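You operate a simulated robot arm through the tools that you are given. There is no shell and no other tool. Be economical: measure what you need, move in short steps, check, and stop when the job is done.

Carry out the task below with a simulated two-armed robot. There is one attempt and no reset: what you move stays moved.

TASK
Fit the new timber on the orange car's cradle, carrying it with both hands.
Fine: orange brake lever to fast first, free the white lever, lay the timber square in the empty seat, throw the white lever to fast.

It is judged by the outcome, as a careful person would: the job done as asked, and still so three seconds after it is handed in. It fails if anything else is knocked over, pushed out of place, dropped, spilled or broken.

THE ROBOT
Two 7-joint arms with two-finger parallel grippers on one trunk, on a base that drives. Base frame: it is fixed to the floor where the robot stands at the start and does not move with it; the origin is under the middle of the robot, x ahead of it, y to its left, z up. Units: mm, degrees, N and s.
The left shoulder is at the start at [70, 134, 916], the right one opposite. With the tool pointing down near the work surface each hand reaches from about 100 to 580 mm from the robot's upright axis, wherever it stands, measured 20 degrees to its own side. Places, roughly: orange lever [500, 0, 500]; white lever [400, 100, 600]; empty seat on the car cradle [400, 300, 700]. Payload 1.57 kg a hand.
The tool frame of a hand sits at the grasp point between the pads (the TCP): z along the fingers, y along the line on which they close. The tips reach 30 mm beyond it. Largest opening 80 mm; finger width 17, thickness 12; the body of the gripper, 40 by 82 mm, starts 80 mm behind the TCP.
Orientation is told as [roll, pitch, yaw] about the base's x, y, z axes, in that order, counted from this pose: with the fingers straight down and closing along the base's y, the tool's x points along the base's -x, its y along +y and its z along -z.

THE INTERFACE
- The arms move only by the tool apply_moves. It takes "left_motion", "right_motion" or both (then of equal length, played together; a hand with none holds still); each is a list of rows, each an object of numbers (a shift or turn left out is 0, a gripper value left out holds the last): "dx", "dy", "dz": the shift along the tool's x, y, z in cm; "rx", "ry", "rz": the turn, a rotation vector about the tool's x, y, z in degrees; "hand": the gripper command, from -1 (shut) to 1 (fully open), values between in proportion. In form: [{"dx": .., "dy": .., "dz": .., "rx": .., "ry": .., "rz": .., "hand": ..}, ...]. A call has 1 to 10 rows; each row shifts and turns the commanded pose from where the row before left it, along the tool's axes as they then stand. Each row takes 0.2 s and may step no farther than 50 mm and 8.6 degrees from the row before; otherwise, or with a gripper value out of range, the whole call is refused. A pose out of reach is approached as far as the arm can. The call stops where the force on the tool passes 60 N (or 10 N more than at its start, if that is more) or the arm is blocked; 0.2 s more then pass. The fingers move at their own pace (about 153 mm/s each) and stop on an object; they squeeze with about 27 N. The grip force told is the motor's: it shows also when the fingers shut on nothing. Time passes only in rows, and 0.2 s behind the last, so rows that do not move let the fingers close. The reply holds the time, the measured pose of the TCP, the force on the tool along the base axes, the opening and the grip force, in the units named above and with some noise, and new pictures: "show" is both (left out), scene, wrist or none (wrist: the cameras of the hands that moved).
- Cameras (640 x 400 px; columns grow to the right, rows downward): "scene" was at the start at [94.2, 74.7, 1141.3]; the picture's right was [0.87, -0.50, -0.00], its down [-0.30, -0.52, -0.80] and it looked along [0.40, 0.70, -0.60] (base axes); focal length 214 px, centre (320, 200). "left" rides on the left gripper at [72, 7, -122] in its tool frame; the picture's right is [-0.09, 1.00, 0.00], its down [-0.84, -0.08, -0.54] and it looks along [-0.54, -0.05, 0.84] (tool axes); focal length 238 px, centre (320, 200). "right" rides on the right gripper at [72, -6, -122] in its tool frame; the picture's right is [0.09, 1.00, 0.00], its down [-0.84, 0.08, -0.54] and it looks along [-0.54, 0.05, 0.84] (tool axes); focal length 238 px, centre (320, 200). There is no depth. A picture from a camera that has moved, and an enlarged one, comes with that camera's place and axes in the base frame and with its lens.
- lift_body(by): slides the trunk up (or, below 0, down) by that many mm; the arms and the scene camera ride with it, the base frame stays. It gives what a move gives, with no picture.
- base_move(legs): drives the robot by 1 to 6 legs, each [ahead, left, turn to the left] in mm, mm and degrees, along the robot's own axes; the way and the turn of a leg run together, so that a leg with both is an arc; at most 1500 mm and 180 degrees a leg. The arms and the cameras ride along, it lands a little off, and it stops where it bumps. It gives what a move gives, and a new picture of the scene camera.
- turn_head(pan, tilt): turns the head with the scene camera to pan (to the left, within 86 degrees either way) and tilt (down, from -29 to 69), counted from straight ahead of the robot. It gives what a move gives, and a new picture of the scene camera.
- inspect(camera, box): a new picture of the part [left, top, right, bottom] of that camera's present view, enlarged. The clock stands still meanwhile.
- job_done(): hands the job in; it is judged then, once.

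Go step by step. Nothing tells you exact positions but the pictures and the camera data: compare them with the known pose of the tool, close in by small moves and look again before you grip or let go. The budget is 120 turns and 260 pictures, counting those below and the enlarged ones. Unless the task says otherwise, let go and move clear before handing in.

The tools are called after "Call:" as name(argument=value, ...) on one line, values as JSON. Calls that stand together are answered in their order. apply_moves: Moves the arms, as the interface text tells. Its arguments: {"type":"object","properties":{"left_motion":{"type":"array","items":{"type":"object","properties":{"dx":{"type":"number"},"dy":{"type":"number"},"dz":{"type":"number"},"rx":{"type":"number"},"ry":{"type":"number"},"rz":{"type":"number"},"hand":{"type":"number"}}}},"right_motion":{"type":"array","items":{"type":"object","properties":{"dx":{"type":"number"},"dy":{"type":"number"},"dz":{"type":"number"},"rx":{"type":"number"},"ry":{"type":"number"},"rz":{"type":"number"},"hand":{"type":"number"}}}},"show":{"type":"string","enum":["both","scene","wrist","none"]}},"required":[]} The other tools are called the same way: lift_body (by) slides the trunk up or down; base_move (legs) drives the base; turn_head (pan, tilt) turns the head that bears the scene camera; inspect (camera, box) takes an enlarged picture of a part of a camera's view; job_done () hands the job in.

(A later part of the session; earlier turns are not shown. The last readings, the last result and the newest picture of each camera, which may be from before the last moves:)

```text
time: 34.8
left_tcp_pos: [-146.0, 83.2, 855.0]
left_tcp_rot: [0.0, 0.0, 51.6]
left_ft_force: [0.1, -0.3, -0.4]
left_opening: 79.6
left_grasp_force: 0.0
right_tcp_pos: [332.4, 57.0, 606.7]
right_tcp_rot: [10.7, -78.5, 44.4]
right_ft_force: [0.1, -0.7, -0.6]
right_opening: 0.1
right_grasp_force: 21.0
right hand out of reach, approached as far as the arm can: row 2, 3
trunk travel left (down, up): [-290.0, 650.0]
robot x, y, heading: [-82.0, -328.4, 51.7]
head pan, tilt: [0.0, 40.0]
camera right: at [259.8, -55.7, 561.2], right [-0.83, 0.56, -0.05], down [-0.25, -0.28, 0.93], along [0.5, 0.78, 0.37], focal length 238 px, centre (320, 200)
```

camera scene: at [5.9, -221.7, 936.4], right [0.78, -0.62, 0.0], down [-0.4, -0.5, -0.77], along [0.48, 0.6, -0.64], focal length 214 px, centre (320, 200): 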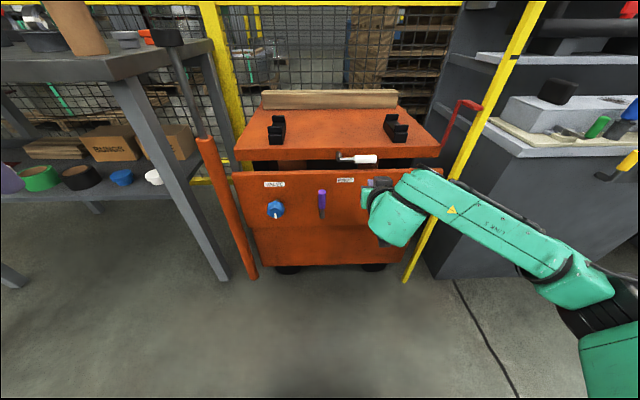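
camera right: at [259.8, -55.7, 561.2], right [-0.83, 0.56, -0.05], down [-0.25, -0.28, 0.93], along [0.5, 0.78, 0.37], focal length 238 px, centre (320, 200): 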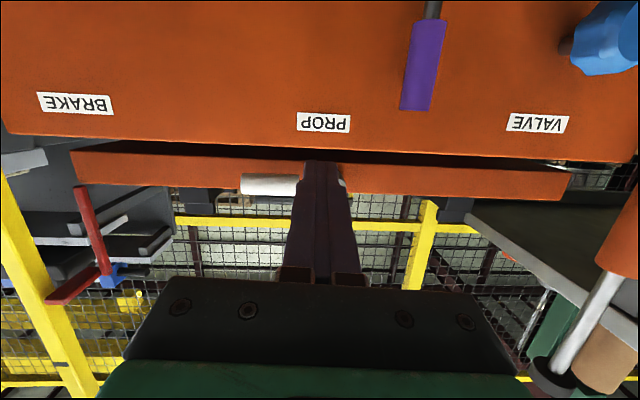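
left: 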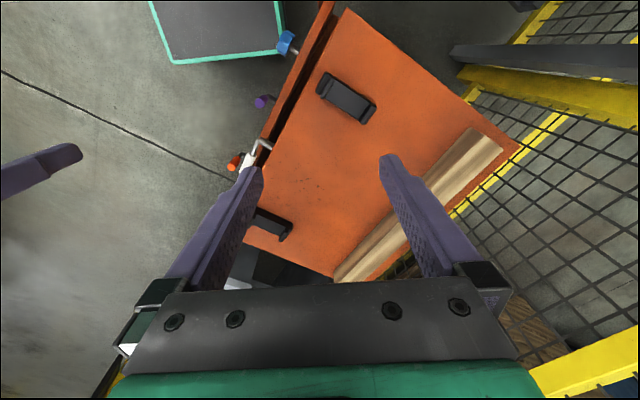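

The wrist limit binds because the shoulder sits high, so I'll lower the trunk 120 mm and raise the hand relative to it.

Call:
apply_moves(right_motion=[{"dz": -4}], show="none")

Call:
lift_body(by=-120)

Call:
apply_moves(right_motion=[{"dx": -4}, {"dx": -4}, {"dx": -4}])

```text
time: 35.2
left_tcp_pos: [-145.9, 83.1, 855.1]
left_tcp_rot: [-0.1, -0.1, 51.6]
left_ft_force: [0.3, -0.9, 0.1]
left_opening: 80.0
left_grasp_force: 0.1
right_tcp_pos: [351.3, 5.1, 625.9]
right_tcp_rot: [0.1, -85.0, 51.2]
right_ft_force: [-0.5, 0.7, -0.2]
right_opening: 0.0
right_grasp_force: 21.3
trunk travel left (down, up): [-290.0, 650.0]
robot x, y, heading: [-76.9, -327.8, 51.6]
head pan, tilt: [0.0, 40.0]
```

```text
time: 36.7
left_tcp_pos: [-145.5, 84.0, 735.0]
left_tcp_rot: [0.0, 0.0, 51.7]
left_ft_force: [0.4, -0.3, 0.5]
left_opening: 79.9
left_grasp_force: 0.1
right_tcp_pos: [351.2, 5.8, 504.3]
right_tcp_rot: [-0.8, -85.1, 52.1]
right_ft_force: [-0.1, 0.4, 0.2]
right_opening: 0.3
right_grasp_force: 21.5
trunk travel left (down, up): [-170.0, 770.0]
robot x, y, heading: [-78.8, -328.6, 51.5]
head pan, tilt: [0.0, 40.0]
```

```text
time: 37.5
left_tcp_pos: [-146.0, 83.4, 734.0]
left_tcp_rot: [0.0, 0.0, 51.5]
left_ft_force: [0.3, 0.7, -0.4]
left_opening: 79.9
left_grasp_force: 0.0
right_tcp_pos: [358.4, 12.5, 622.5]
right_tcp_rot: [-0.7, -85.0, 52.1]
right_ft_force: [0.2, -0.2, 1.3]
right_opening: 0.1
right_grasp_force: 20.9
trunk travel left (down, up): [-170.0, 770.0]
robot x, y, heading: [-80.2, -324.7, 51.6]
head pan, tilt: [0.0, 40.0]
camera scene: at [6.1, -222.1, 816.4], right [0.78, -0.62, 0.0], down [-0.4, -0.5, -0.77], along [0.48, 0.6, -0.64], focal length 214 px, centre (320, 200)
camera right: at [283.2, -90.6, 562.2], right [-0.78, 0.62, -0.09], down [-0.35, -0.32, 0.88], along [0.51, 0.72, 0.47], focal length 238 px, centre (320, 200)
```

scene: 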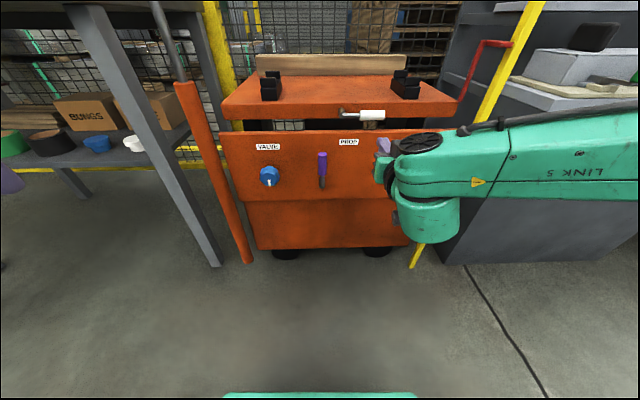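
right: 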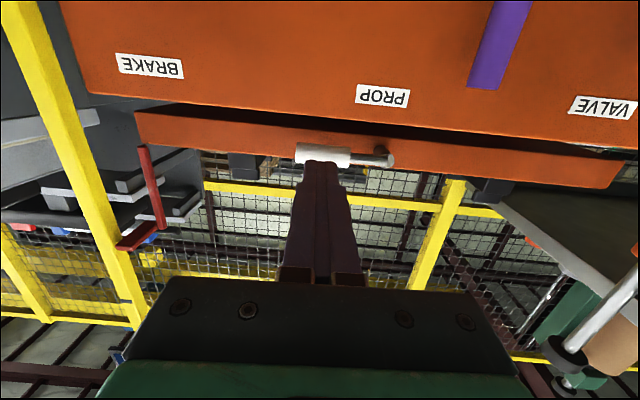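

The tool is level and points at the white handle. I'll advance under it, with the tip about 10 mm past the handle axis.

Call:
apply_moves(right_motion=[{"dz": 3.4, "dx": -0.05}, {"dz": 3.3, "dx": -0.05}, {"dz": 3.2, "dx": -0.05}])

Call:
inspect(camera="scene", box=[320, 70, 480, 170])

```text
time: 38.3
left_tcp_pos: [-144.9, 83.3, 734.6]
left_tcp_rot: [0.0, -0.1, 51.6]
left_ft_force: [-0.6, -1.3, 1.1]
left_opening: 80.0
left_grasp_force: 0.1
right_tcp_pos: [419.9, 89.6, 616.5]
right_tcp_rot: [-0.8, -85.1, 52.1]
right_ft_force: [0.2, 0.3, -0.3]
right_opening: 0.0
right_grasp_force: 21.7
trunk travel left (down, up): [-170.0, 770.0]
robot x, y, heading: [-80.8, -330.1, 51.6]
head pan, tilt: [0.0, 40.0]
camera scene: at [6.3, -222.0, 816.4], right [0.78, -0.62, 0.0], down [-0.4, -0.5, -0.77], along [0.48, 0.6, -0.64], focal length 214 px, centre (320, 200)
camera right: at [344.7, -13.5, 555.5], right [-0.78, 0.62, -0.09], down [-0.35, -0.32, 0.88], along [0.51, 0.72, 0.47], focal length 238 px, centre (320, 200)
```

scene: 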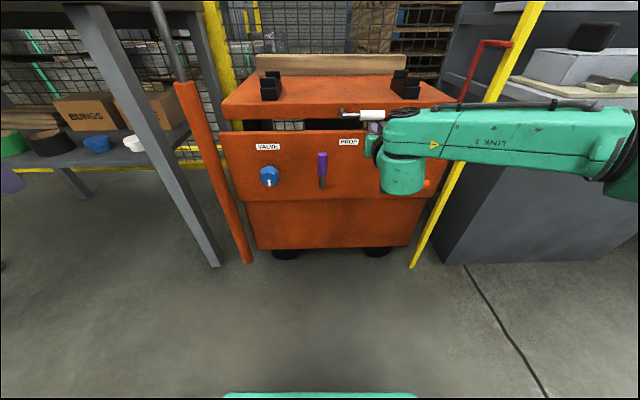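
right: 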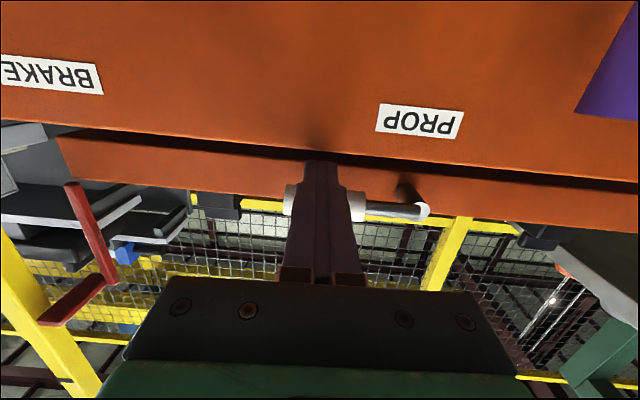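

```text
4.00 times, centred on (400, 120) of scene
camera zoom: at [6.3, -222.0, 816.4], right [0.78, -0.62, 0.0], down [-0.4, -0.5, -0.77], along [0.48, 0.6, -0.64], focal length 858 px, centre (0, 520)
```

zoom: 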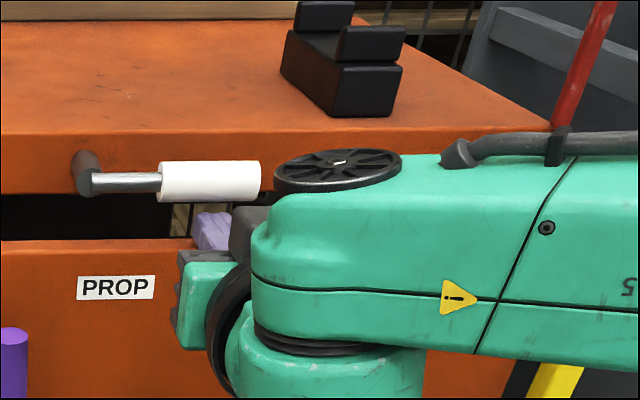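

The finger is under the white handle, so I'll lift it along its arc.

Call:
apply_moves(right_motion=[{"dx": -2.1, "dz": -0.18}, {"dx": -1.9, "dz": -0.16, "dy": 0.17}, {"dx": -1.8, "dz": -0.16, "dy": 0.66}])

```text
time: 39.1
left_tcp_pos: [-146.0, 83.7, 735.5]
left_tcp_rot: [0.0, 0.0, 51.6]
left_ft_force: [0.1, -0.6, -0.4]
left_opening: 80.1
left_grasp_force: 0.1
right_tcp_pos: [414.1, 96.7, 677.4]
right_tcp_rot: [-0.6, -85.1, 51.9]
right_ft_force: [-0.3, -0.2, -1.1]
right_opening: 0.2
right_grasp_force: 21.7
trunk travel left (down, up): [-170.0, 770.0]
robot x, y, heading: [-77.5, -326.5, 51.6]
head pan, tilt: [0.0, 40.0]
camera scene: at [6.2, -222.1, 816.4], right [0.78, -0.62, 0.0], down [-0.4, -0.5, -0.77], along [0.48, 0.6, -0.64], focal length 214 px, centre (320, 200)
camera right: at [339.8, -6.6, 614.9], right [-0.78, 0.62, -0.09], down [-0.35, -0.32, 0.88], along [0.51, 0.72, 0.47], focal length 238 px, centre (320, 200)
```

scene: 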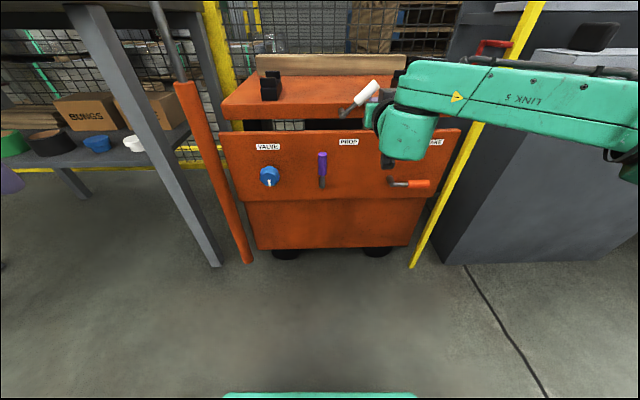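
right: 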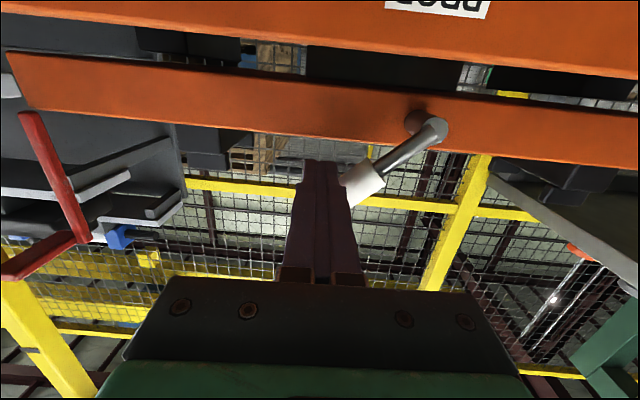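

The white lever is at about 45° and moving. Continuing to upright.

Call:
apply_moves(right_motion=[{"dx": -1.57, "dz": -0.14, "dy": 1.1}, {"dx": -1.23, "dz": -0.11, "dy": 1.46}, {"dx": -0.8, "dz": -0.07, "dy": 1.74}])

```text
time: 39.9
left_tcp_pos: [-146.5, 84.8, 734.5]
left_tcp_rot: [0.0, -0.1, 51.6]
left_ft_force: [0.5, 0.3, 0.1]
left_opening: 80.0
left_grasp_force: 0.0
right_tcp_pos: [380.7, 122.9, 710.0]
right_tcp_rot: [-0.6, -85.0, 51.9]
right_ft_force: [0.2, 0.2, -0.2]
right_opening: 0.1
right_grasp_force: 21.1
trunk travel left (down, up): [-170.0, 770.0]
robot x, y, heading: [-78.9, -327.0, 51.8]
head pan, tilt: [0.0, 40.0]
camera scene: at [6.1, -221.9, 816.4], right [0.78, -0.62, 0.0], down [-0.4, -0.5, -0.77], along [0.48, 0.6, -0.64], focal length 214 px, centre (320, 200)
camera right: at [305.5, 19.8, 650.2], right [-0.78, 0.62, -0.09], down [-0.35, -0.32, 0.88], along [0.51, 0.72, 0.46], focal length 238 px, centre (320, 200)
```

scene: 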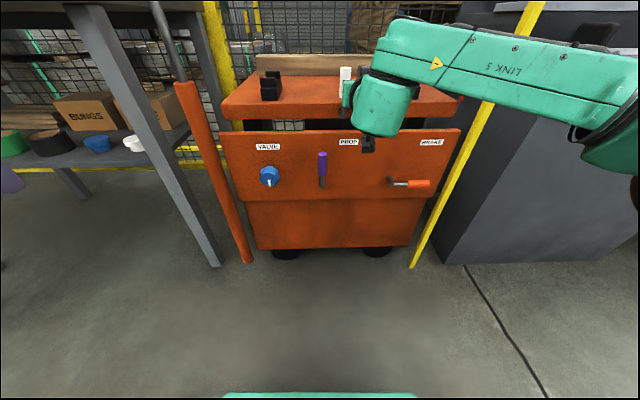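
right: 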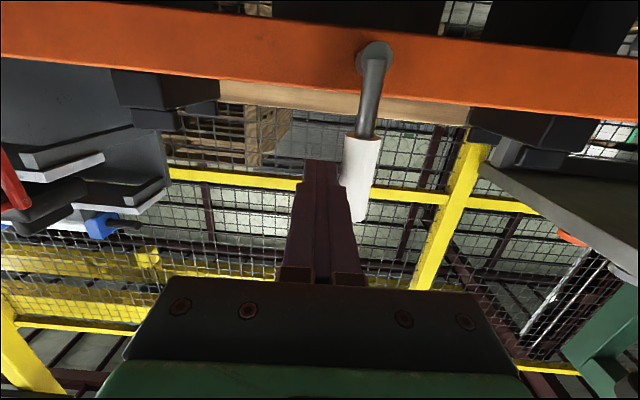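

The lever is about upright; small pushes left will check for the stop.

Call:
apply_moves(right_motion=[{"dy": 0.5}, {"dy": 0.5}, {"dy": 0.5}], show="wrist")

```text
time: 40.7
left_tcp_pos: [-141.6, 79.1, 736.4]
left_tcp_rot: [0.3, 0.0, 51.5]
left_ft_force: [0.0, 0.5, 0.5]
left_opening: 80.0
left_grasp_force: 0.0
right_tcp_pos: [376.5, 126.2, 711.6]
right_tcp_rot: [3.0, -85.0, 47.4]
right_ft_force: [16.2, -28.3, -4.9]
right_opening: 0.2
right_grasp_force: 21.1
trunk travel left (down, up): [-170.0, 770.0]
robot x, y, heading: [-76.8, -327.1, 51.4]
head pan, tilt: [0.0, 40.0]
camera right: at [299.5, 24.5, 651.4], right [-0.77, 0.63, -0.09], down [-0.35, -0.31, 0.88], along [0.53, 0.71, 0.46], focal length 238 px, centre (320, 200)
```

right: 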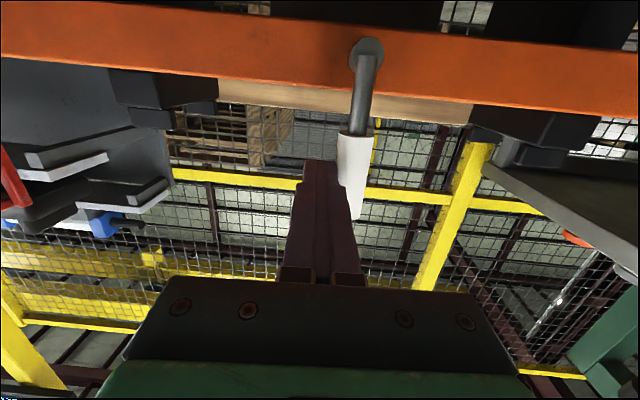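

White is at its upright stop and therefore free. I'll retract, raise the trunk and put the tool back to pointing down.

Call:
apply_moves(right_motion=[{"dy": -1.0}, {"dz": -4}, {"dz": -4}, {"dz": -4}, {"dz": -3}, {"hand": 1}], show="scene")

Call:
lift_body(by=320)

Call:
apply_moves(right_motion=[{"ry": 8.5}, {"ry": 8.5}, {"ry": 8.5}, {"ry": 8.5}, {"ry": 8.5}, {"ry": 8.5}, {"ry": 8.5}, {"ry": 8.5}, {"ry": 8.5}, {"ry": 8.5}], show="none")

Call:
turn_head(pan=35, tilt=25)

```text
time: 42.1
left_tcp_pos: [-145.0, 82.7, 734.8]
left_tcp_rot: [0.0, 0.0, 51.6]
left_ft_force: [0.2, -0.9, -0.5]
left_opening: 79.9
left_grasp_force: 0.0
right_tcp_pos: [282.3, 9.6, 724.3]
right_tcp_rot: [-0.7, -85.1, 52.0]
right_ft_force: [0.4, -0.5, -1.0]
right_opening: 79.7
right_grasp_force: 0.3
trunk travel left (down, up): [-170.0, 770.0]
robot x, y, heading: [-79.7, -327.8, 51.4]
head pan, tilt: [0.0, 40.0]
camera scene: at [6.1, -222.1, 816.4], right [0.78, -0.62, 0.0], down [-0.4, -0.5, -0.77], along [0.48, 0.6, -0.64], focal length 214 px, centre (320, 200)
```

scene: 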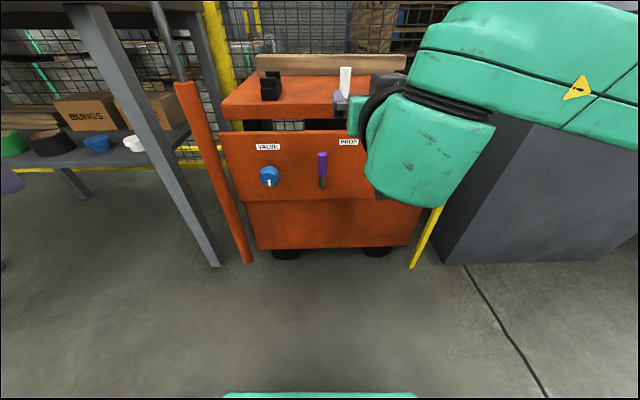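

```text
time: 45.3
left_tcp_pos: [-145.9, 83.3, 1055.4]
left_tcp_rot: [0.1, 0.0, 51.6]
left_ft_force: [0.1, 0.1, -0.1]
left_opening: 80.1
left_grasp_force: 0.1
right_tcp_pos: [281.2, 10.4, 1044.1]
right_tcp_rot: [-0.7, -85.1, 52.0]
right_ft_force: [-0.2, 0.3, -0.6]
right_opening: 80.1
right_grasp_force: 0.1
trunk travel left (down, up): [-490.0, 450.0]
robot x, y, heading: [-77.6, -328.3, 51.3]
head pan, tilt: [0.0, 40.0]
```

```text
time: 47.5
left_tcp_pos: [-143.4, 84.4, 1054.8]
left_tcp_rot: [0.1, 0.0, 51.6]
left_ft_force: [-0.1, 0.0, 0.6]
left_opening: 79.8
left_grasp_force: 0.1
right_tcp_pos: [279.3, 4.8, 1037.9]
right_tcp_rot: [-0.2, -3.9, 51.9]
right_ft_force: [0.4, 0.3, -0.3]
right_opening: 79.9
right_grasp_force: 0.1
right hand out of reach, approached as far as the arm can: row 10
trunk travel left (down, up): [-490.0, 450.0]
robot x, y, heading: [-81.0, -324.3, 51.8]
head pan, tilt: [0.0, 40.0]
```

```text
time: 48.5
left_tcp_pos: [-144.9, 83.2, 1053.6]
left_tcp_rot: [0.0, 0.0, 51.6]
left_ft_force: [-0.2, -0.8, -0.2]
left_opening: 80.1
left_grasp_force: 0.0
right_tcp_pos: [278.0, 4.7, 1037.2]
right_tcp_rot: [-0.2, -3.8, 51.7]
right_ft_force: [0.5, -0.2, 0.0]
right_opening: 80.1
right_grasp_force: 0.1
trunk travel left (down, up): [-490.0, 450.0]
robot x, y, heading: [-77.5, -323.8, 51.6]
head pan, tilt: [35.0, 25.0]
camera scene: at [-40.9, -196.6, 1159.7], right [1.0, -0.06, 0.0], down [-0.03, -0.42, -0.91], along [0.05, 0.9, -0.42], focal length 214 px, centre (320, 200)
```

scene: 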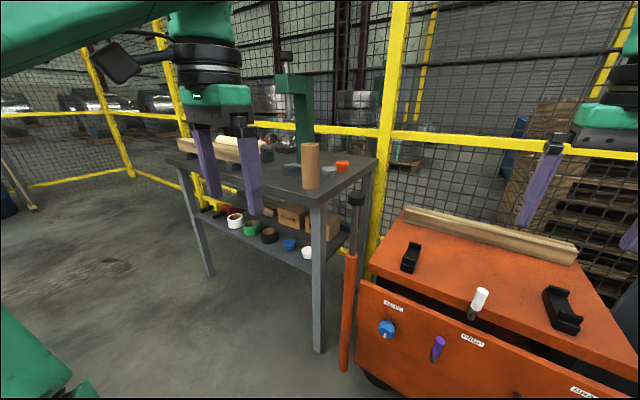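

I see the bench front is parallel to the cart front, about 650 mm ahead of me, with the timber near its left half. I'll drive left along it.

Call:
base_move(legs=[[0, 1150, 0]])

Call:
turn_head(pan=0, tilt=35)

```text
time: 54.4
left_tcp_pos: [-1068.5, 793.0, 1054.6]
left_tcp_rot: [0.1, -0.1, 53.0]
left_ft_force: [-0.3, 0.0, 0.4]
left_opening: 80.1
left_grasp_force: 0.1
right_tcp_pos: [-643.1, 722.9, 1037.3]
right_tcp_rot: [-0.3, -3.8, 52.7]
right_ft_force: [-0.4, -0.1, 0.0]
right_opening: 80.2
right_grasp_force: 0.1
trunk travel left (down, up): [-490.0, 450.0]
robot x, y, heading: [-992.1, 382.3, 52.8]
head pan, tilt: [35.0, 25.0]
camera scene: at [-959.1, 513.8, 1159.8], right [1.0, -0.04, 0.0], down [-0.02, -0.42, -0.91], along [0.03, 0.91, -0.42], focal length 214 px, centre (320, 200)
```

scene: 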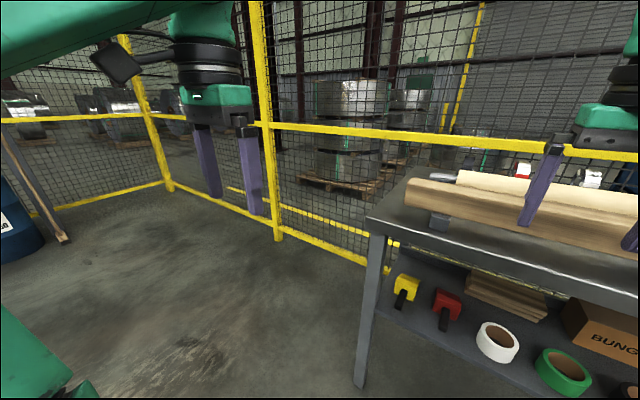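

```text
time: 55.4
left_tcp_pos: [-1070.4, 790.7, 1055.4]
left_tcp_rot: [0.0, 0.0, 52.9]
left_ft_force: [0.0, 0.5, -0.4]
left_opening: 80.1
left_grasp_force: 0.0
right_tcp_pos: [-642.7, 723.5, 1035.2]
right_tcp_rot: [-0.2, -3.7, 52.8]
right_ft_force: [0.2, -0.6, -0.4]
right_opening: 79.9
right_grasp_force: 0.0
trunk travel left (down, up): [-490.0, 450.0]
robot x, y, heading: [-991.5, 383.9, 53.2]
head pan, tilt: [0.0, 35.0]
camera scene: at [-909.4, 491.9, 1144.0], right [0.8, -0.6, 0.0], down [-0.35, -0.46, -0.82], along [0.49, 0.65, -0.57], focal length 214 px, centre (320, 200)
```

scene: 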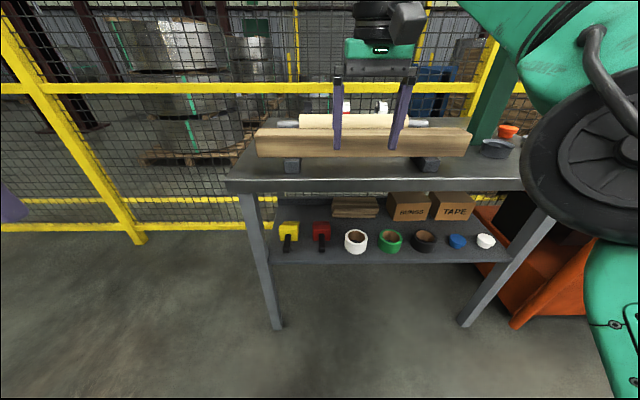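

I'm facing the bench. The timber spans about Y+175 to -420 at X≈715, sitting on two black rests, with a round bar behind it. Zooming in for its cross-section.

Call:
inspect(camera="scene", box=[240, 90, 490, 200])

Call:
inspect(camera="right", box=[0, 0, 640, 400])

```text
2.56 times, centred on (365, 145) of scene
camera zoom: at [-909.4, 491.9, 1144.0], right [0.8, -0.6, 0.0], down [-0.35, -0.46, -0.82], along [0.49, 0.65, -0.57], focal length 549 px, centre (205, 341)
```

zoom: 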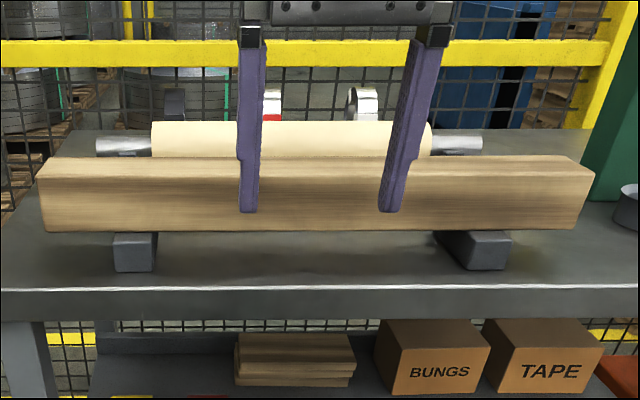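

```text
1.00 times, centred on (320, 200) of right
camera zoom: at [-686.8, 656.2, 1154.1], right [-0.85, 0.53, -0.01], down [0.42, 0.69, 0.6], along [0.32, 0.5, -0.8], focal length 238 px, centre (320, 200)
```

zoom: 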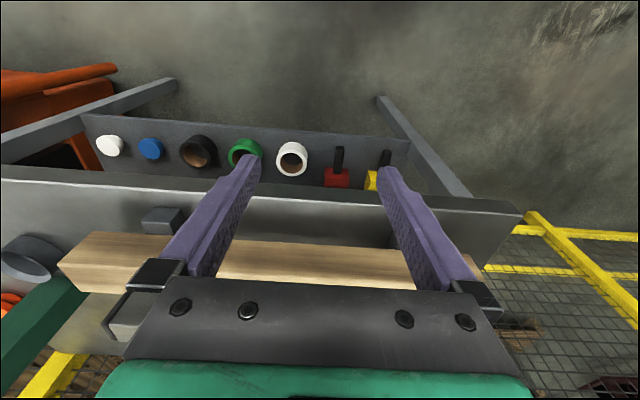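

The timber is about 58 mm high and 70–80 mm deep, on rests about 33 mm tall. I'll drive closer and centre on it.

Call:
base_move(legs=[[230, -122, 0]])

Call:
turn_head(pan=0, tilt=50)

Call:
inspect(camera="left", box=[0, 0, 640, 400])

Call:
inspect(camera="right", box=[0, 0, 640, 400])

```text
time: 57.3
left_tcp_pos: [-828.7, 903.5, 1054.8]
left_tcp_rot: [-0.1, 0.1, 52.7]
left_ft_force: [-0.4, 0.3, -0.1]
left_opening: 79.9
left_grasp_force: 0.0
right_tcp_pos: [-402.5, 833.2, 1036.5]
right_tcp_rot: [-0.3, -3.7, 52.6]
right_ft_force: [-0.3, 0.4, 0.2]
right_opening: 80.0
right_grasp_force: 0.2
trunk travel left (down, up): [-490.0, 450.0]
robot x, y, heading: [-757.6, 498.4, 52.8]
head pan, tilt: [0.0, 35.0]
camera scene: at [-670.2, 603.4, 1144.0], right [0.8, -0.61, 0.0], down [-0.35, -0.46, -0.82], along [0.5, 0.65, -0.57], focal length 214 px, centre (320, 200)
```

scene: 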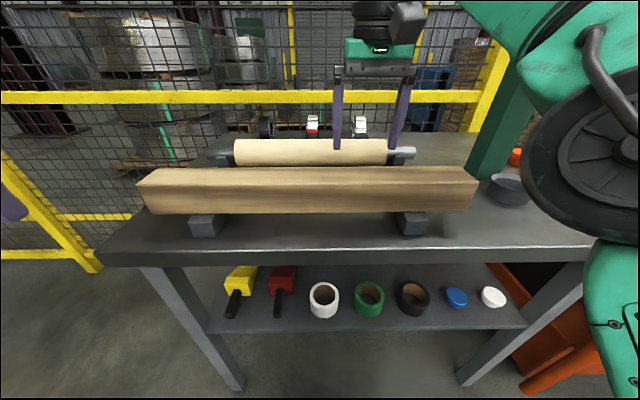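

```text
time: 58.0
left_tcp_pos: [-830.4, 903.9, 1054.0]
left_tcp_rot: [0.0, 0.0, 52.7]
left_ft_force: [0.6, -0.5, 0.8]
left_opening: 80.1
left_grasp_force: 0.0
right_tcp_pos: [-404.0, 834.3, 1038.0]
right_tcp_rot: [-0.3, -3.8, 52.7]
right_ft_force: [0.3, 0.3, -0.3]
right_opening: 80.0
right_grasp_force: 0.0
trunk travel left (down, up): [-490.0, 450.0]
robot x, y, heading: [-754.6, 490.1, 52.5]
head pan, tilt: [0.0, 50.0]
camera scene: at [-677.2, 594.5, 1122.3], right [0.8, -0.61, 0.0], down [-0.46, -0.61, -0.64], along [0.39, 0.51, -0.77], focal length 214 px, centre (320, 200)
```

scene: 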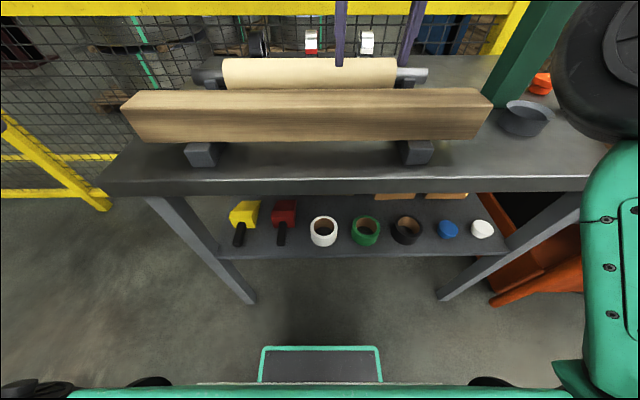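

```text
1.00 times, centred on (320, 200) of left
camera zoom: at [-879.1, 850.8, 1176.6], right [-0.74, 0.68, 0.0], down [0.57, 0.62, 0.54], along [0.37, 0.4, -0.84], focal length 238 px, centre (320, 200)
```

zoom: 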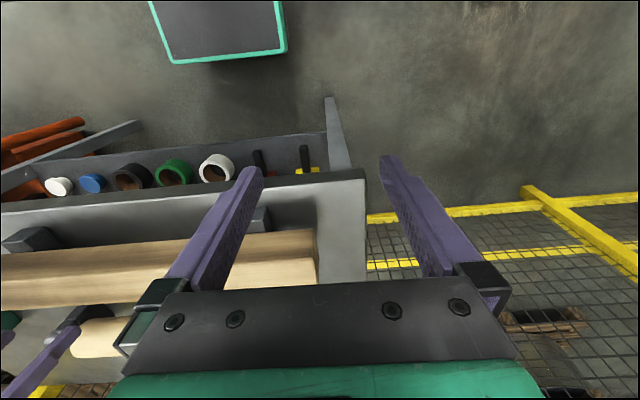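

```text
1.00 times, centred on (320, 200) of right
camera zoom: at [-447.6, 766.9, 1154.2], right [-0.85, 0.53, -0.01], down [0.42, 0.68, 0.6], along [0.32, 0.5, -0.8], focal length 238 px, centre (320, 200)
```

zoom: 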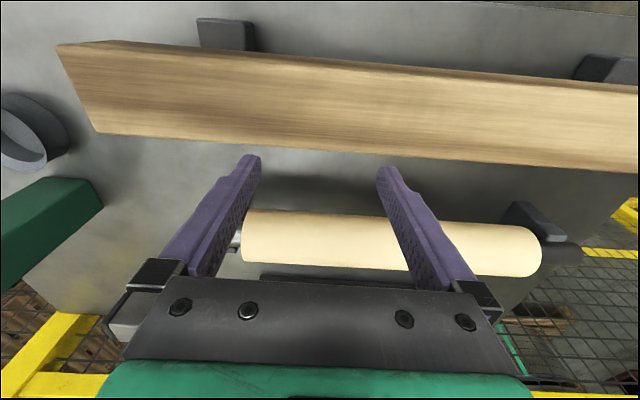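

The timber is now in good range. I'll zoom both views for exact edges.

Call:
inspect(camera="scene", box=[110, 60, 310, 185])

Call:
inspect(camera="scene", box=[310, 60, 510, 185])

Call:
inspect(camera="right", box=[40, 20, 360, 220])

```text
3.20 times, centred on (210, 122) of scene
camera zoom: at [-677.2, 594.5, 1122.3], right [0.8, -0.61, 0.0], down [-0.46, -0.61, -0.64], along [0.39, 0.51, -0.77], focal length 686 px, centre (672, 448)
```

zoom: 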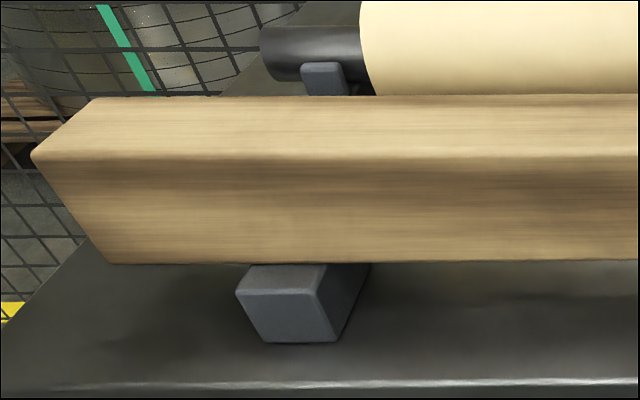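

```text
3.20 times, centred on (410, 122) of scene
camera zoom: at [-677.2, 594.5, 1122.3], right [0.8, -0.61, 0.0], down [-0.46, -0.61, -0.64], along [0.39, 0.51, -0.77], focal length 686 px, centre (32, 448)
```

zoom: 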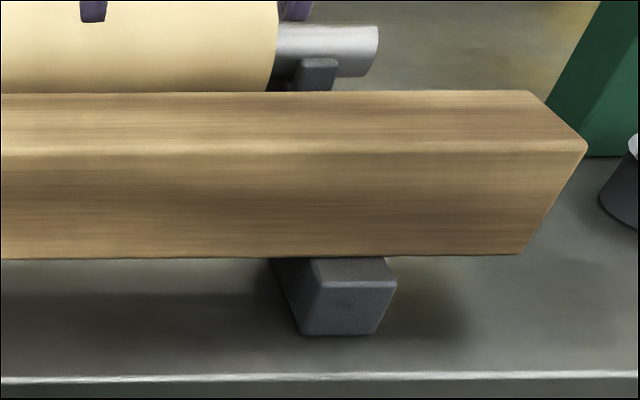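

```text
2.00 times, centred on (200, 120) of right
camera zoom: at [-447.6, 766.9, 1154.2], right [-0.85, 0.53, -0.01], down [0.42, 0.68, 0.6], along [0.32, 0.5, -0.8], focal length 477 px, centre (560, 360)
```

zoom: 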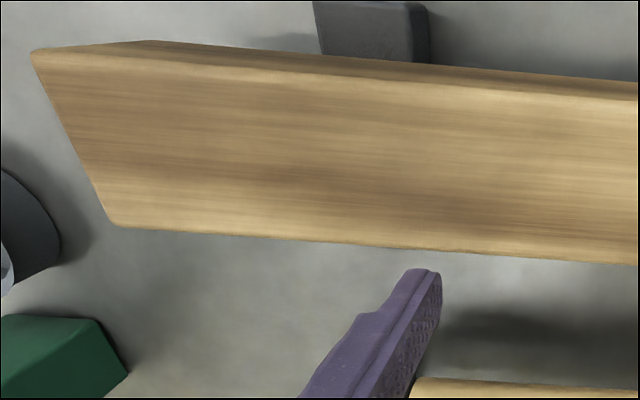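

The timber is about 57×57 mm and 535 mm long: top z≈973, bottom z≈916, centre at robot (455,15), yawed about 0.9° from me. I'll bring the hands above grip points at Y+140 and Y-110.

Call:
apply_moves(left_motion=[{"dx": -2.87, "dy": -2.8, "hand": 1}, {"dx": -2.87, "dy": -2.8}, {"dx": -2.87, "dy": -2.8}, {"dx": -2.87, "dy": -2.8}, {"dx": -2.87, "dy": -2.8}, {"dx": -2.87, "dy": -2.8}], right_motion=[{"dz": -3, "hand": 1}, {"dx": 1.3, "dy": -1.9, "ry": 2}, {"dx": 1.3, "dy": -1.8, "ry": 1.8}, {}, {}, {}])

```text
time: 59.4
left_tcp_pos: [-621.7, 928.1, 1015.9]
left_tcp_rot: [-0.1, 0.0, 52.7]
left_ft_force: [-0.4, -0.9, -0.8]
left_opening: 80.0
left_grasp_force: 0.1
left hand out of reach, approached as far as the arm can: row 4, 5, 6
right_tcp_pos: [-392.2, 783.0, 1044.9]
right_tcp_rot: [-0.3, 0.0, 52.5]
right_ft_force: [-0.4, 0.4, -0.6]
right_opening: 79.8
right_grasp_force: 0.1
right hand out of reach, approached as far as the arm can: row 1
trunk travel left (down, up): [-490.0, 450.0]
robot x, y, heading: [-751.7, 495.8, 52.6]
head pan, tilt: [0.0, 50.0]
camera scene: at [-676.4, 595.3, 1122.1], right [0.8, -0.61, 0.0], down [-0.47, -0.61, -0.64], along [0.39, 0.51, -0.77], focal length 214 px, centre (320, 200)
camera right: at [-431.9, 722.8, 1167.9], right [-0.85, 0.53, 0.0], down [0.44, 0.71, 0.54], along [0.29, 0.46, -0.84], focal length 238 px, centre (320, 200)
camera left: at [-670.7, 876.0, 1137.8], right [-0.74, 0.68, 0.0], down [0.57, 0.62, 0.54], along [0.37, 0.4, -0.84], focal length 238 px, centre (320, 200)
```

scene: 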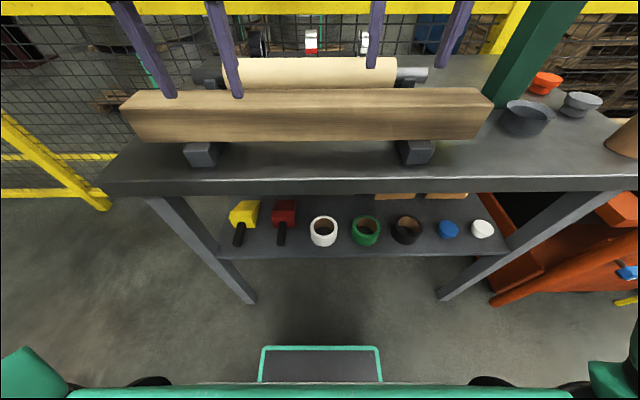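
right: 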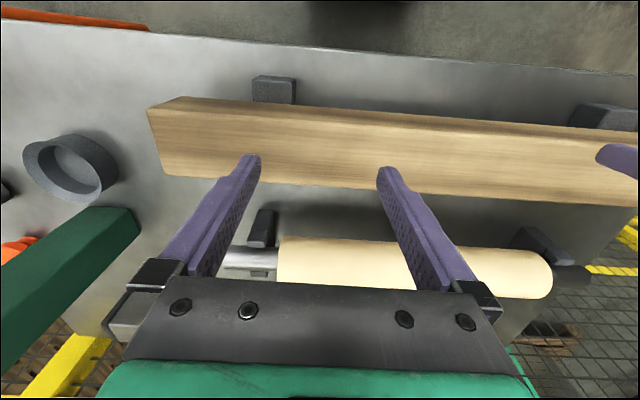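
left: 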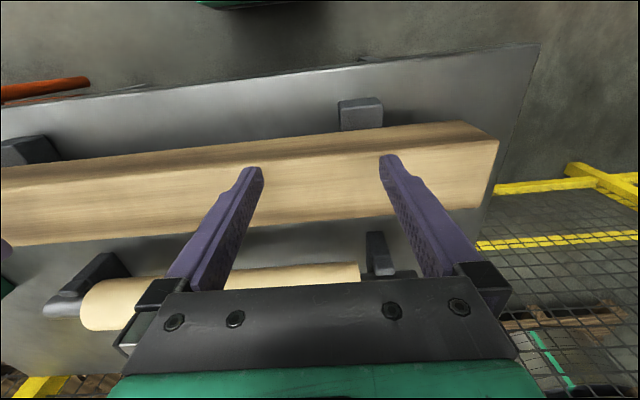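

The hands are at their height limit here, so I'll raise the trunk 150 mm, then turn both grippers 90° to close across the timber.

Call:
lift_body(by=150)

Call:
apply_moves(left_motion=[{"dx": -1, "rz": 8.5}, {"dx": -1, "rz": 8.5}, {"rz": 8.5}, {"rz": 8.5}, {"rz": 8.5}, {"rz": 8.5}, {"rz": 8.5}, {"rz": 8.5}, {"rz": 8.5}, {"rz": 8.5}], right_motion=[{"rz": -8.5}, {"rz": -8.5}, {"rz": -8.5}, {"rz": -8.5}, {"rz": -8.5}, {"rz": -8.5}, {"rz": -8.5}, {"rz": -8.5}, {"rz": -8.5}, {"rz": -8.5}])

```text
time: 61.2
left_tcp_pos: [-621.6, 928.7, 1166.8]
left_tcp_rot: [-0.1, 0.0, 52.7]
left_ft_force: [-0.2, 0.5, -0.6]
left_opening: 80.2
left_grasp_force: 0.0
right_tcp_pos: [-394.2, 782.5, 1195.2]
right_tcp_rot: [-0.3, 0.1, 52.6]
right_ft_force: [-0.2, -0.6, -0.8]
right_opening: 80.1
right_grasp_force: 0.0
trunk travel left (down, up): [-640.0, 300.0]
robot x, y, heading: [-755.5, 495.4, 52.8]
head pan, tilt: [0.0, 50.0]
```

```text
time: 63.4
left_tcp_pos: [-618.8, 940.8, 1158.6]
left_tcp_rot: [0.1, -0.2, -32.5]
left_ft_force: [-0.5, 0.4, 1.0]
left_opening: 80.0
left_grasp_force: 0.0
left hand out of reach, approached as far as the arm can: row 1, 2
right_tcp_pos: [-585.0, 683.0, 1067.1]
right_tcp_rot: [-0.1, 0.3, 137.7]
right_ft_force: [-0.3, -0.2, 0.4]
right_opening: 79.9
right_grasp_force: 0.1
right hand out of reach, approached as far as the arm can: row 2, 3, 4, 5, 6, 7, 8, 9, 10
trunk travel left (down, up): [-640.0, 300.0]
robot x, y, heading: [-752.0, 496.8, 53.0]
head pan, tilt: [0.0, 50.0]
camera scene: at [-677.9, 594.6, 1272.3], right [0.8, -0.61, 0.0], down [-0.46, -0.61, -0.64], along [0.39, 0.51, -0.77], focal length 214 px, centre (320, 200)
camera right: at [-528.6, 640.3, 1190.6], right [-0.6, -0.8, 0.0], down [-0.67, 0.51, 0.54], along [-0.43, 0.33, -0.84], focal length 238 px, centre (320, 200)
camera left: at [-676.5, 984.7, 1280.2], right [0.61, 0.79, 0.0], down [0.66, -0.51, 0.54], along [0.43, -0.33, -0.84], focal length 238 px, centre (320, 200)
```

scene: 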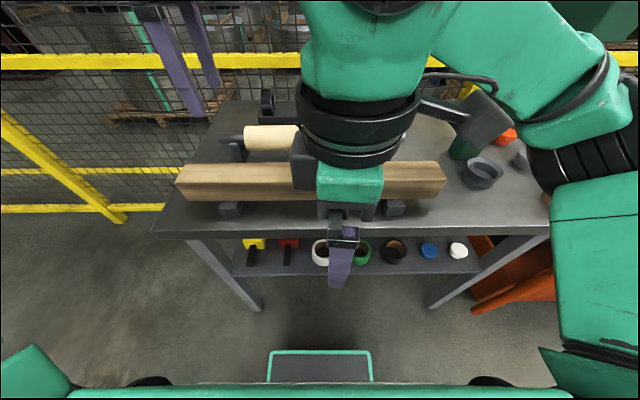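
right: 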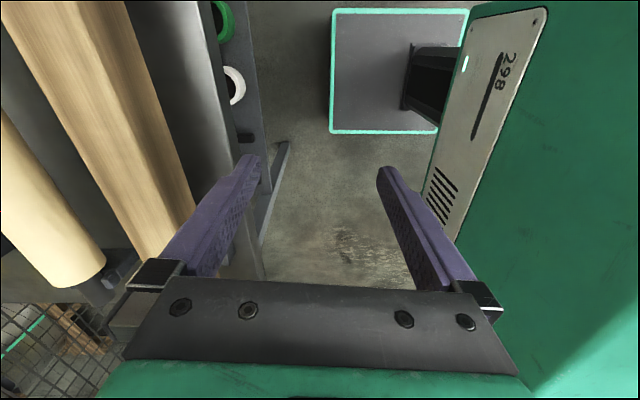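
left: 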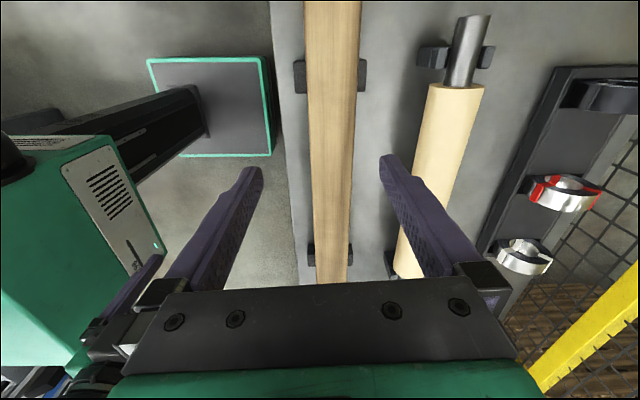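

The left gripper turned fine; the right one drifted back toward me to stay within its limits, with no contact. I'll move the right hand out over its grip point in this orientation.

Call:
apply_moves(right_motion=[{"dx": 1.18, "dy": -3.55, "rz": -1}, {"dx": 1.18, "dy": -3.55, "rz": -1}, {"dx": 1.18, "dy": -3.55, "rz": -1}, {"dx": 1.18, "dy": -3.55, "rz": -1}, {"dx": 1.18, "dy": -3.55, "rz": -1}, {"dx": 1.18, "dy": -3.55, "rz": -1}])

```text
time: 64.8
left_tcp_pos: [-618.5, 938.8, 1159.0]
left_tcp_rot: [0.1, -0.1, -32.3]
left_ft_force: [-1.0, 0.3, -0.4]
left_opening: 79.7
left_grasp_force: 0.1
right_tcp_pos: [-590.8, 672.5, 1017.2]
right_tcp_rot: [0.0, 0.3, 143.5]
right_ft_force: [0.0, 0.5, -0.4]
right_opening: 80.1
right_grasp_force: 0.0
right hand out of reach, approached as far as the arm can: row 1, 2, 3, 4, 5, 6
trunk travel left (down, up): [-640.0, 300.0]
robot x, y, heading: [-755.1, 494.9, 53.1]
head pan, tilt: [0.0, 50.0]
camera scene: at [-677.1, 594.5, 1272.3], right [0.8, -0.61, 0.0], down [-0.46, -0.61, -0.64], along [0.39, 0.51, -0.77], focal length 214 px, centre (320, 200)
camera right: at [-529.8, 636.0, 1140.7], right [-0.52, -0.85, 0.0], down [-0.72, 0.44, 0.54], along [-0.46, 0.28, -0.84], focal length 238 px, centre (320, 200)
```

scene: 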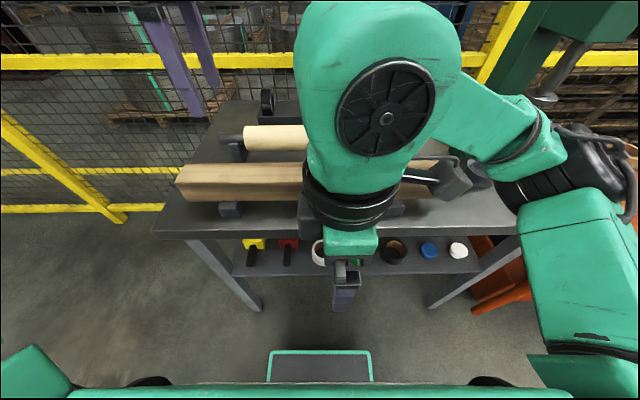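
right: 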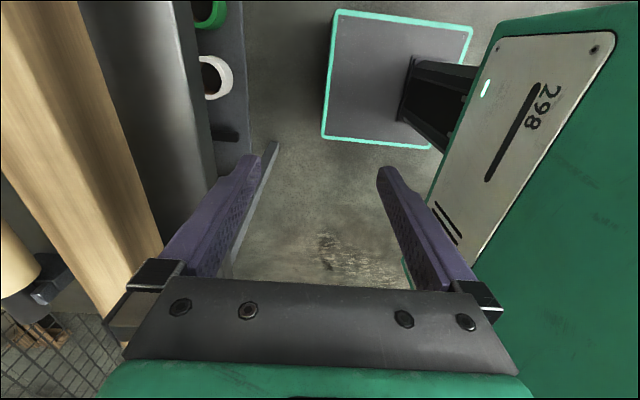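

The right arm is in an awkward configuration with this yaw, so I'll undo that turn and go the other way instead.

Call:
apply_moves(right_motion=[{"rz": 8.5, "dz": -1}, {"rz": 8.5, "dz": -1}, {"rz": 8.5, "dz": -1}, {"rz": 8.5, "dz": -1}, {"rz": 8.5, "dz": -1}, {"rz": 8.5, "dz": -1}, {"rz": 8.5, "dz": -1}, {"rz": 8.5, "dz": -1}, {"rz": 8.5, "dz": -1}, {"rz": 8.5, "dz": -1}], show="scene")

```text
time: 67.0
left_tcp_pos: [-616.4, 939.5, 1159.7]
left_tcp_rot: [0.2, -0.1, -32.3]
left_ft_force: [0.5, -0.8, 0.5]
left_opening: 80.1
left_grasp_force: 0.1
right_tcp_pos: [-589.6, 671.6, 1119.4]
right_tcp_rot: [-0.3, -0.1, 58.5]
right_ft_force: [-1.0, -0.7, -0.7]
right_opening: 80.0
right_grasp_force: 0.0
trunk travel left (down, up): [-640.0, 300.0]
robot x, y, heading: [-755.2, 495.6, 52.5]
head pan, tilt: [0.0, 50.0]
camera scene: at [-677.3, 594.3, 1272.3], right [0.8, -0.61, 0.0], down [-0.46, -0.61, -0.64], along [0.39, 0.51, -0.77], focal length 214 px, centre (320, 200)
```

scene: 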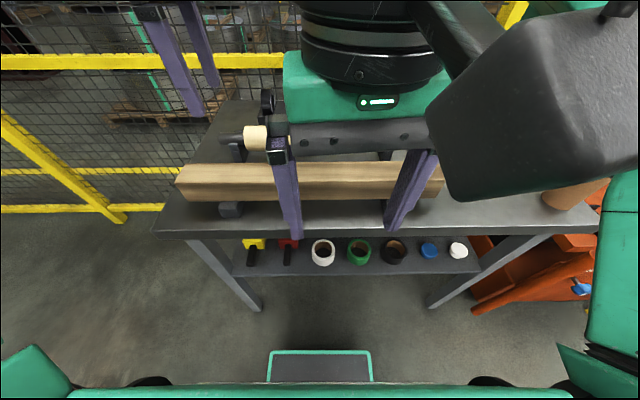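

Recovered. Now I'll shift right and forward, then turn the other way.

Call:
apply_moves(right_motion=[{"dy": -3.4, "dx": -2.5}, {"dy": -3.4, "dx": -2.5}, {"dy": -3.4, "dx": -2.5}, {"rz": 8.5}, {"rz": 8.5}, {"rz": 8.5}, {"rz": 8.5}, {"rz": 8.5}, {"rz": 8.5}, {"rz": 8.5}], show="none")

Call:
apply_moves(right_motion=[{"rz": 8.5}, {"rz": 8.5}, {"rz": 8.5}, {"rz": 8.5}])

```text
time: 69.2
left_tcp_pos: [-617.3, 939.9, 1158.1]
left_tcp_rot: [0.2, -0.1, -32.3]
left_ft_force: [-0.3, 0.6, 0.2]
left_opening: 80.0
left_grasp_force: 0.1
right_tcp_pos: [-463.5, 682.5, 1119.4]
right_tcp_rot: [-0.2, -0.2, -1.0]
right_ft_force: [0.4, -0.6, 0.3]
right_opening: 79.9
right_grasp_force: 0.0
trunk travel left (down, up): [-640.0, 300.0]
robot x, y, heading: [-756.3, 491.2, 52.7]
head pan, tilt: [0.0, 50.0]
```

```text
time: 70.2
left_tcp_pos: [-617.8, 940.3, 1158.9]
left_tcp_rot: [0.2, -0.1, -32.3]
left_ft_force: [-0.4, -0.3, -0.2]
left_opening: 79.9
left_grasp_force: 0.1
right_tcp_pos: [-461.5, 683.5, 1119.6]
right_tcp_rot: [0.1, -0.3, -35.0]
right_ft_force: [1.2, -0.2, -1.1]
right_opening: 79.9
right_grasp_force: 0.1
trunk travel left (down, up): [-640.0, 300.0]
robot x, y, heading: [-753.6, 497.2, 52.6]
head pan, tilt: [0.0, 50.0]
camera scene: at [-677.0, 594.5, 1272.3], right [0.8, -0.61, 0.0], down [-0.46, -0.61, -0.64], along [0.39, 0.51, -0.77], focal length 214 px, centre (320, 200)
camera right: at [-526.5, 719.4, 1241.9], right [0.5, 0.87, 0.0], down [0.73, -0.42, 0.55], along [0.47, -0.27, -0.84], focal length 238 px, centre (320, 200)
```

scene: 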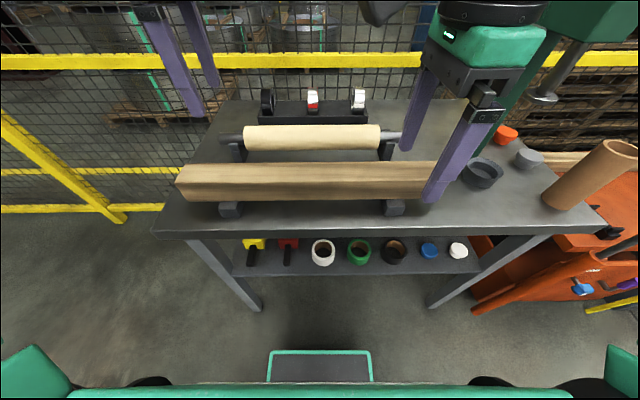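
right: 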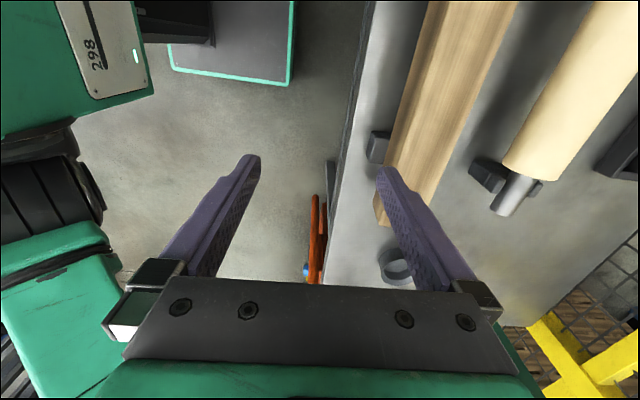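

The right gripper now also closes along X. I'll move both above their grip points and align yaw to the timber.

Call:
apply_moves(left_motion=[{"dx": -0.53, "dy": 0.36, "dz": 2.4, "rz": 1.03}, {"dx": -0.53, "dy": 0.36, "dz": 2.4, "rz": 1.03}, {"dx": -0.53, "dy": 0.36, "dz": 2.4, "rz": 1.03}, {"dx": -0.53, "dy": 0.36, "dz": 2.4, "rz": 1.03}], right_motion=[{"dx": 0.1, "dy": 3.2, "dz": 1.4, "rz": 0.35}, {"dx": 0.1, "dy": 3.2, "dz": 1.4, "rz": 0.35}, {"dx": 0.1, "dy": 3.2, "dz": 1.4, "rz": 0.35}, {"dx": 0.1, "dy": 3.2, "dz": 1.4, "rz": 0.35}])

```text
time: 71.2
left_tcp_pos: [-590.6, 943.0, 1061.1]
left_tcp_rot: [0.0, -0.1, -36.4]
left_ft_force: [0.0, 0.0, -0.9]
left_opening: 80.2
left_grasp_force: 0.0
right_tcp_pos: [-390.2, 789.1, 1062.7]
right_tcp_rot: [-0.1, -0.4, -36.2]
right_ft_force: [-0.2, 0.5, -0.1]
right_opening: 80.0
right_grasp_force: 0.0
trunk travel left (down, up): [-640.0, 300.0]
robot x, y, heading: [-755.2, 493.2, 52.4]
head pan, tilt: [0.0, 50.0]
camera scene: at [-676.0, 596.5, 1272.0], right [0.8, -0.61, 0.0], down [-0.47, -0.61, -0.64], along [0.39, 0.51, -0.77], focal length 214 px, centre (320, 200)
camera right: at [-452.9, 827.6, 1184.6], right [0.51, 0.86, 0.0], down [0.72, -0.43, 0.55], along [0.47, -0.28, -0.84], focal length 238 px, centre (320, 200)
camera left: at [-644.8, 991.3, 1182.9], right [0.67, 0.75, 0.0], down [0.63, -0.56, 0.54], along [0.41, -0.36, -0.84], focal length 238 px, centre (320, 200)
```

scene: 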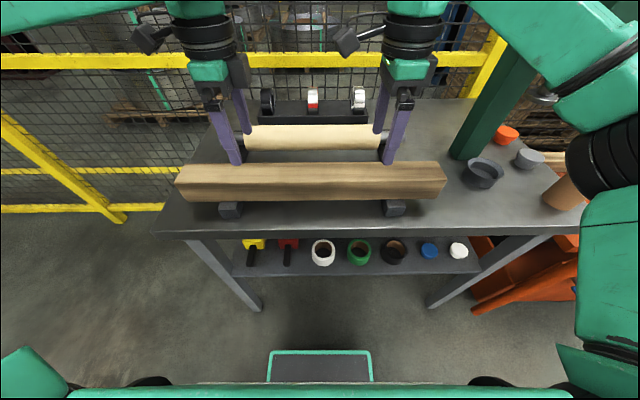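
right: 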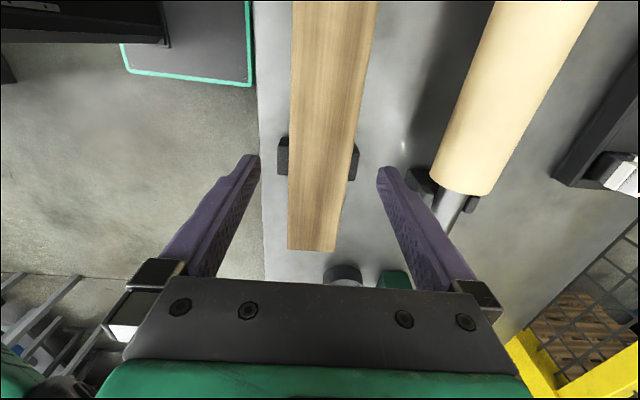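
left: 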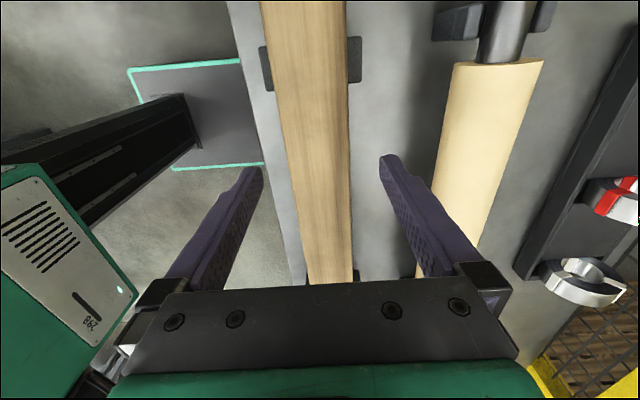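

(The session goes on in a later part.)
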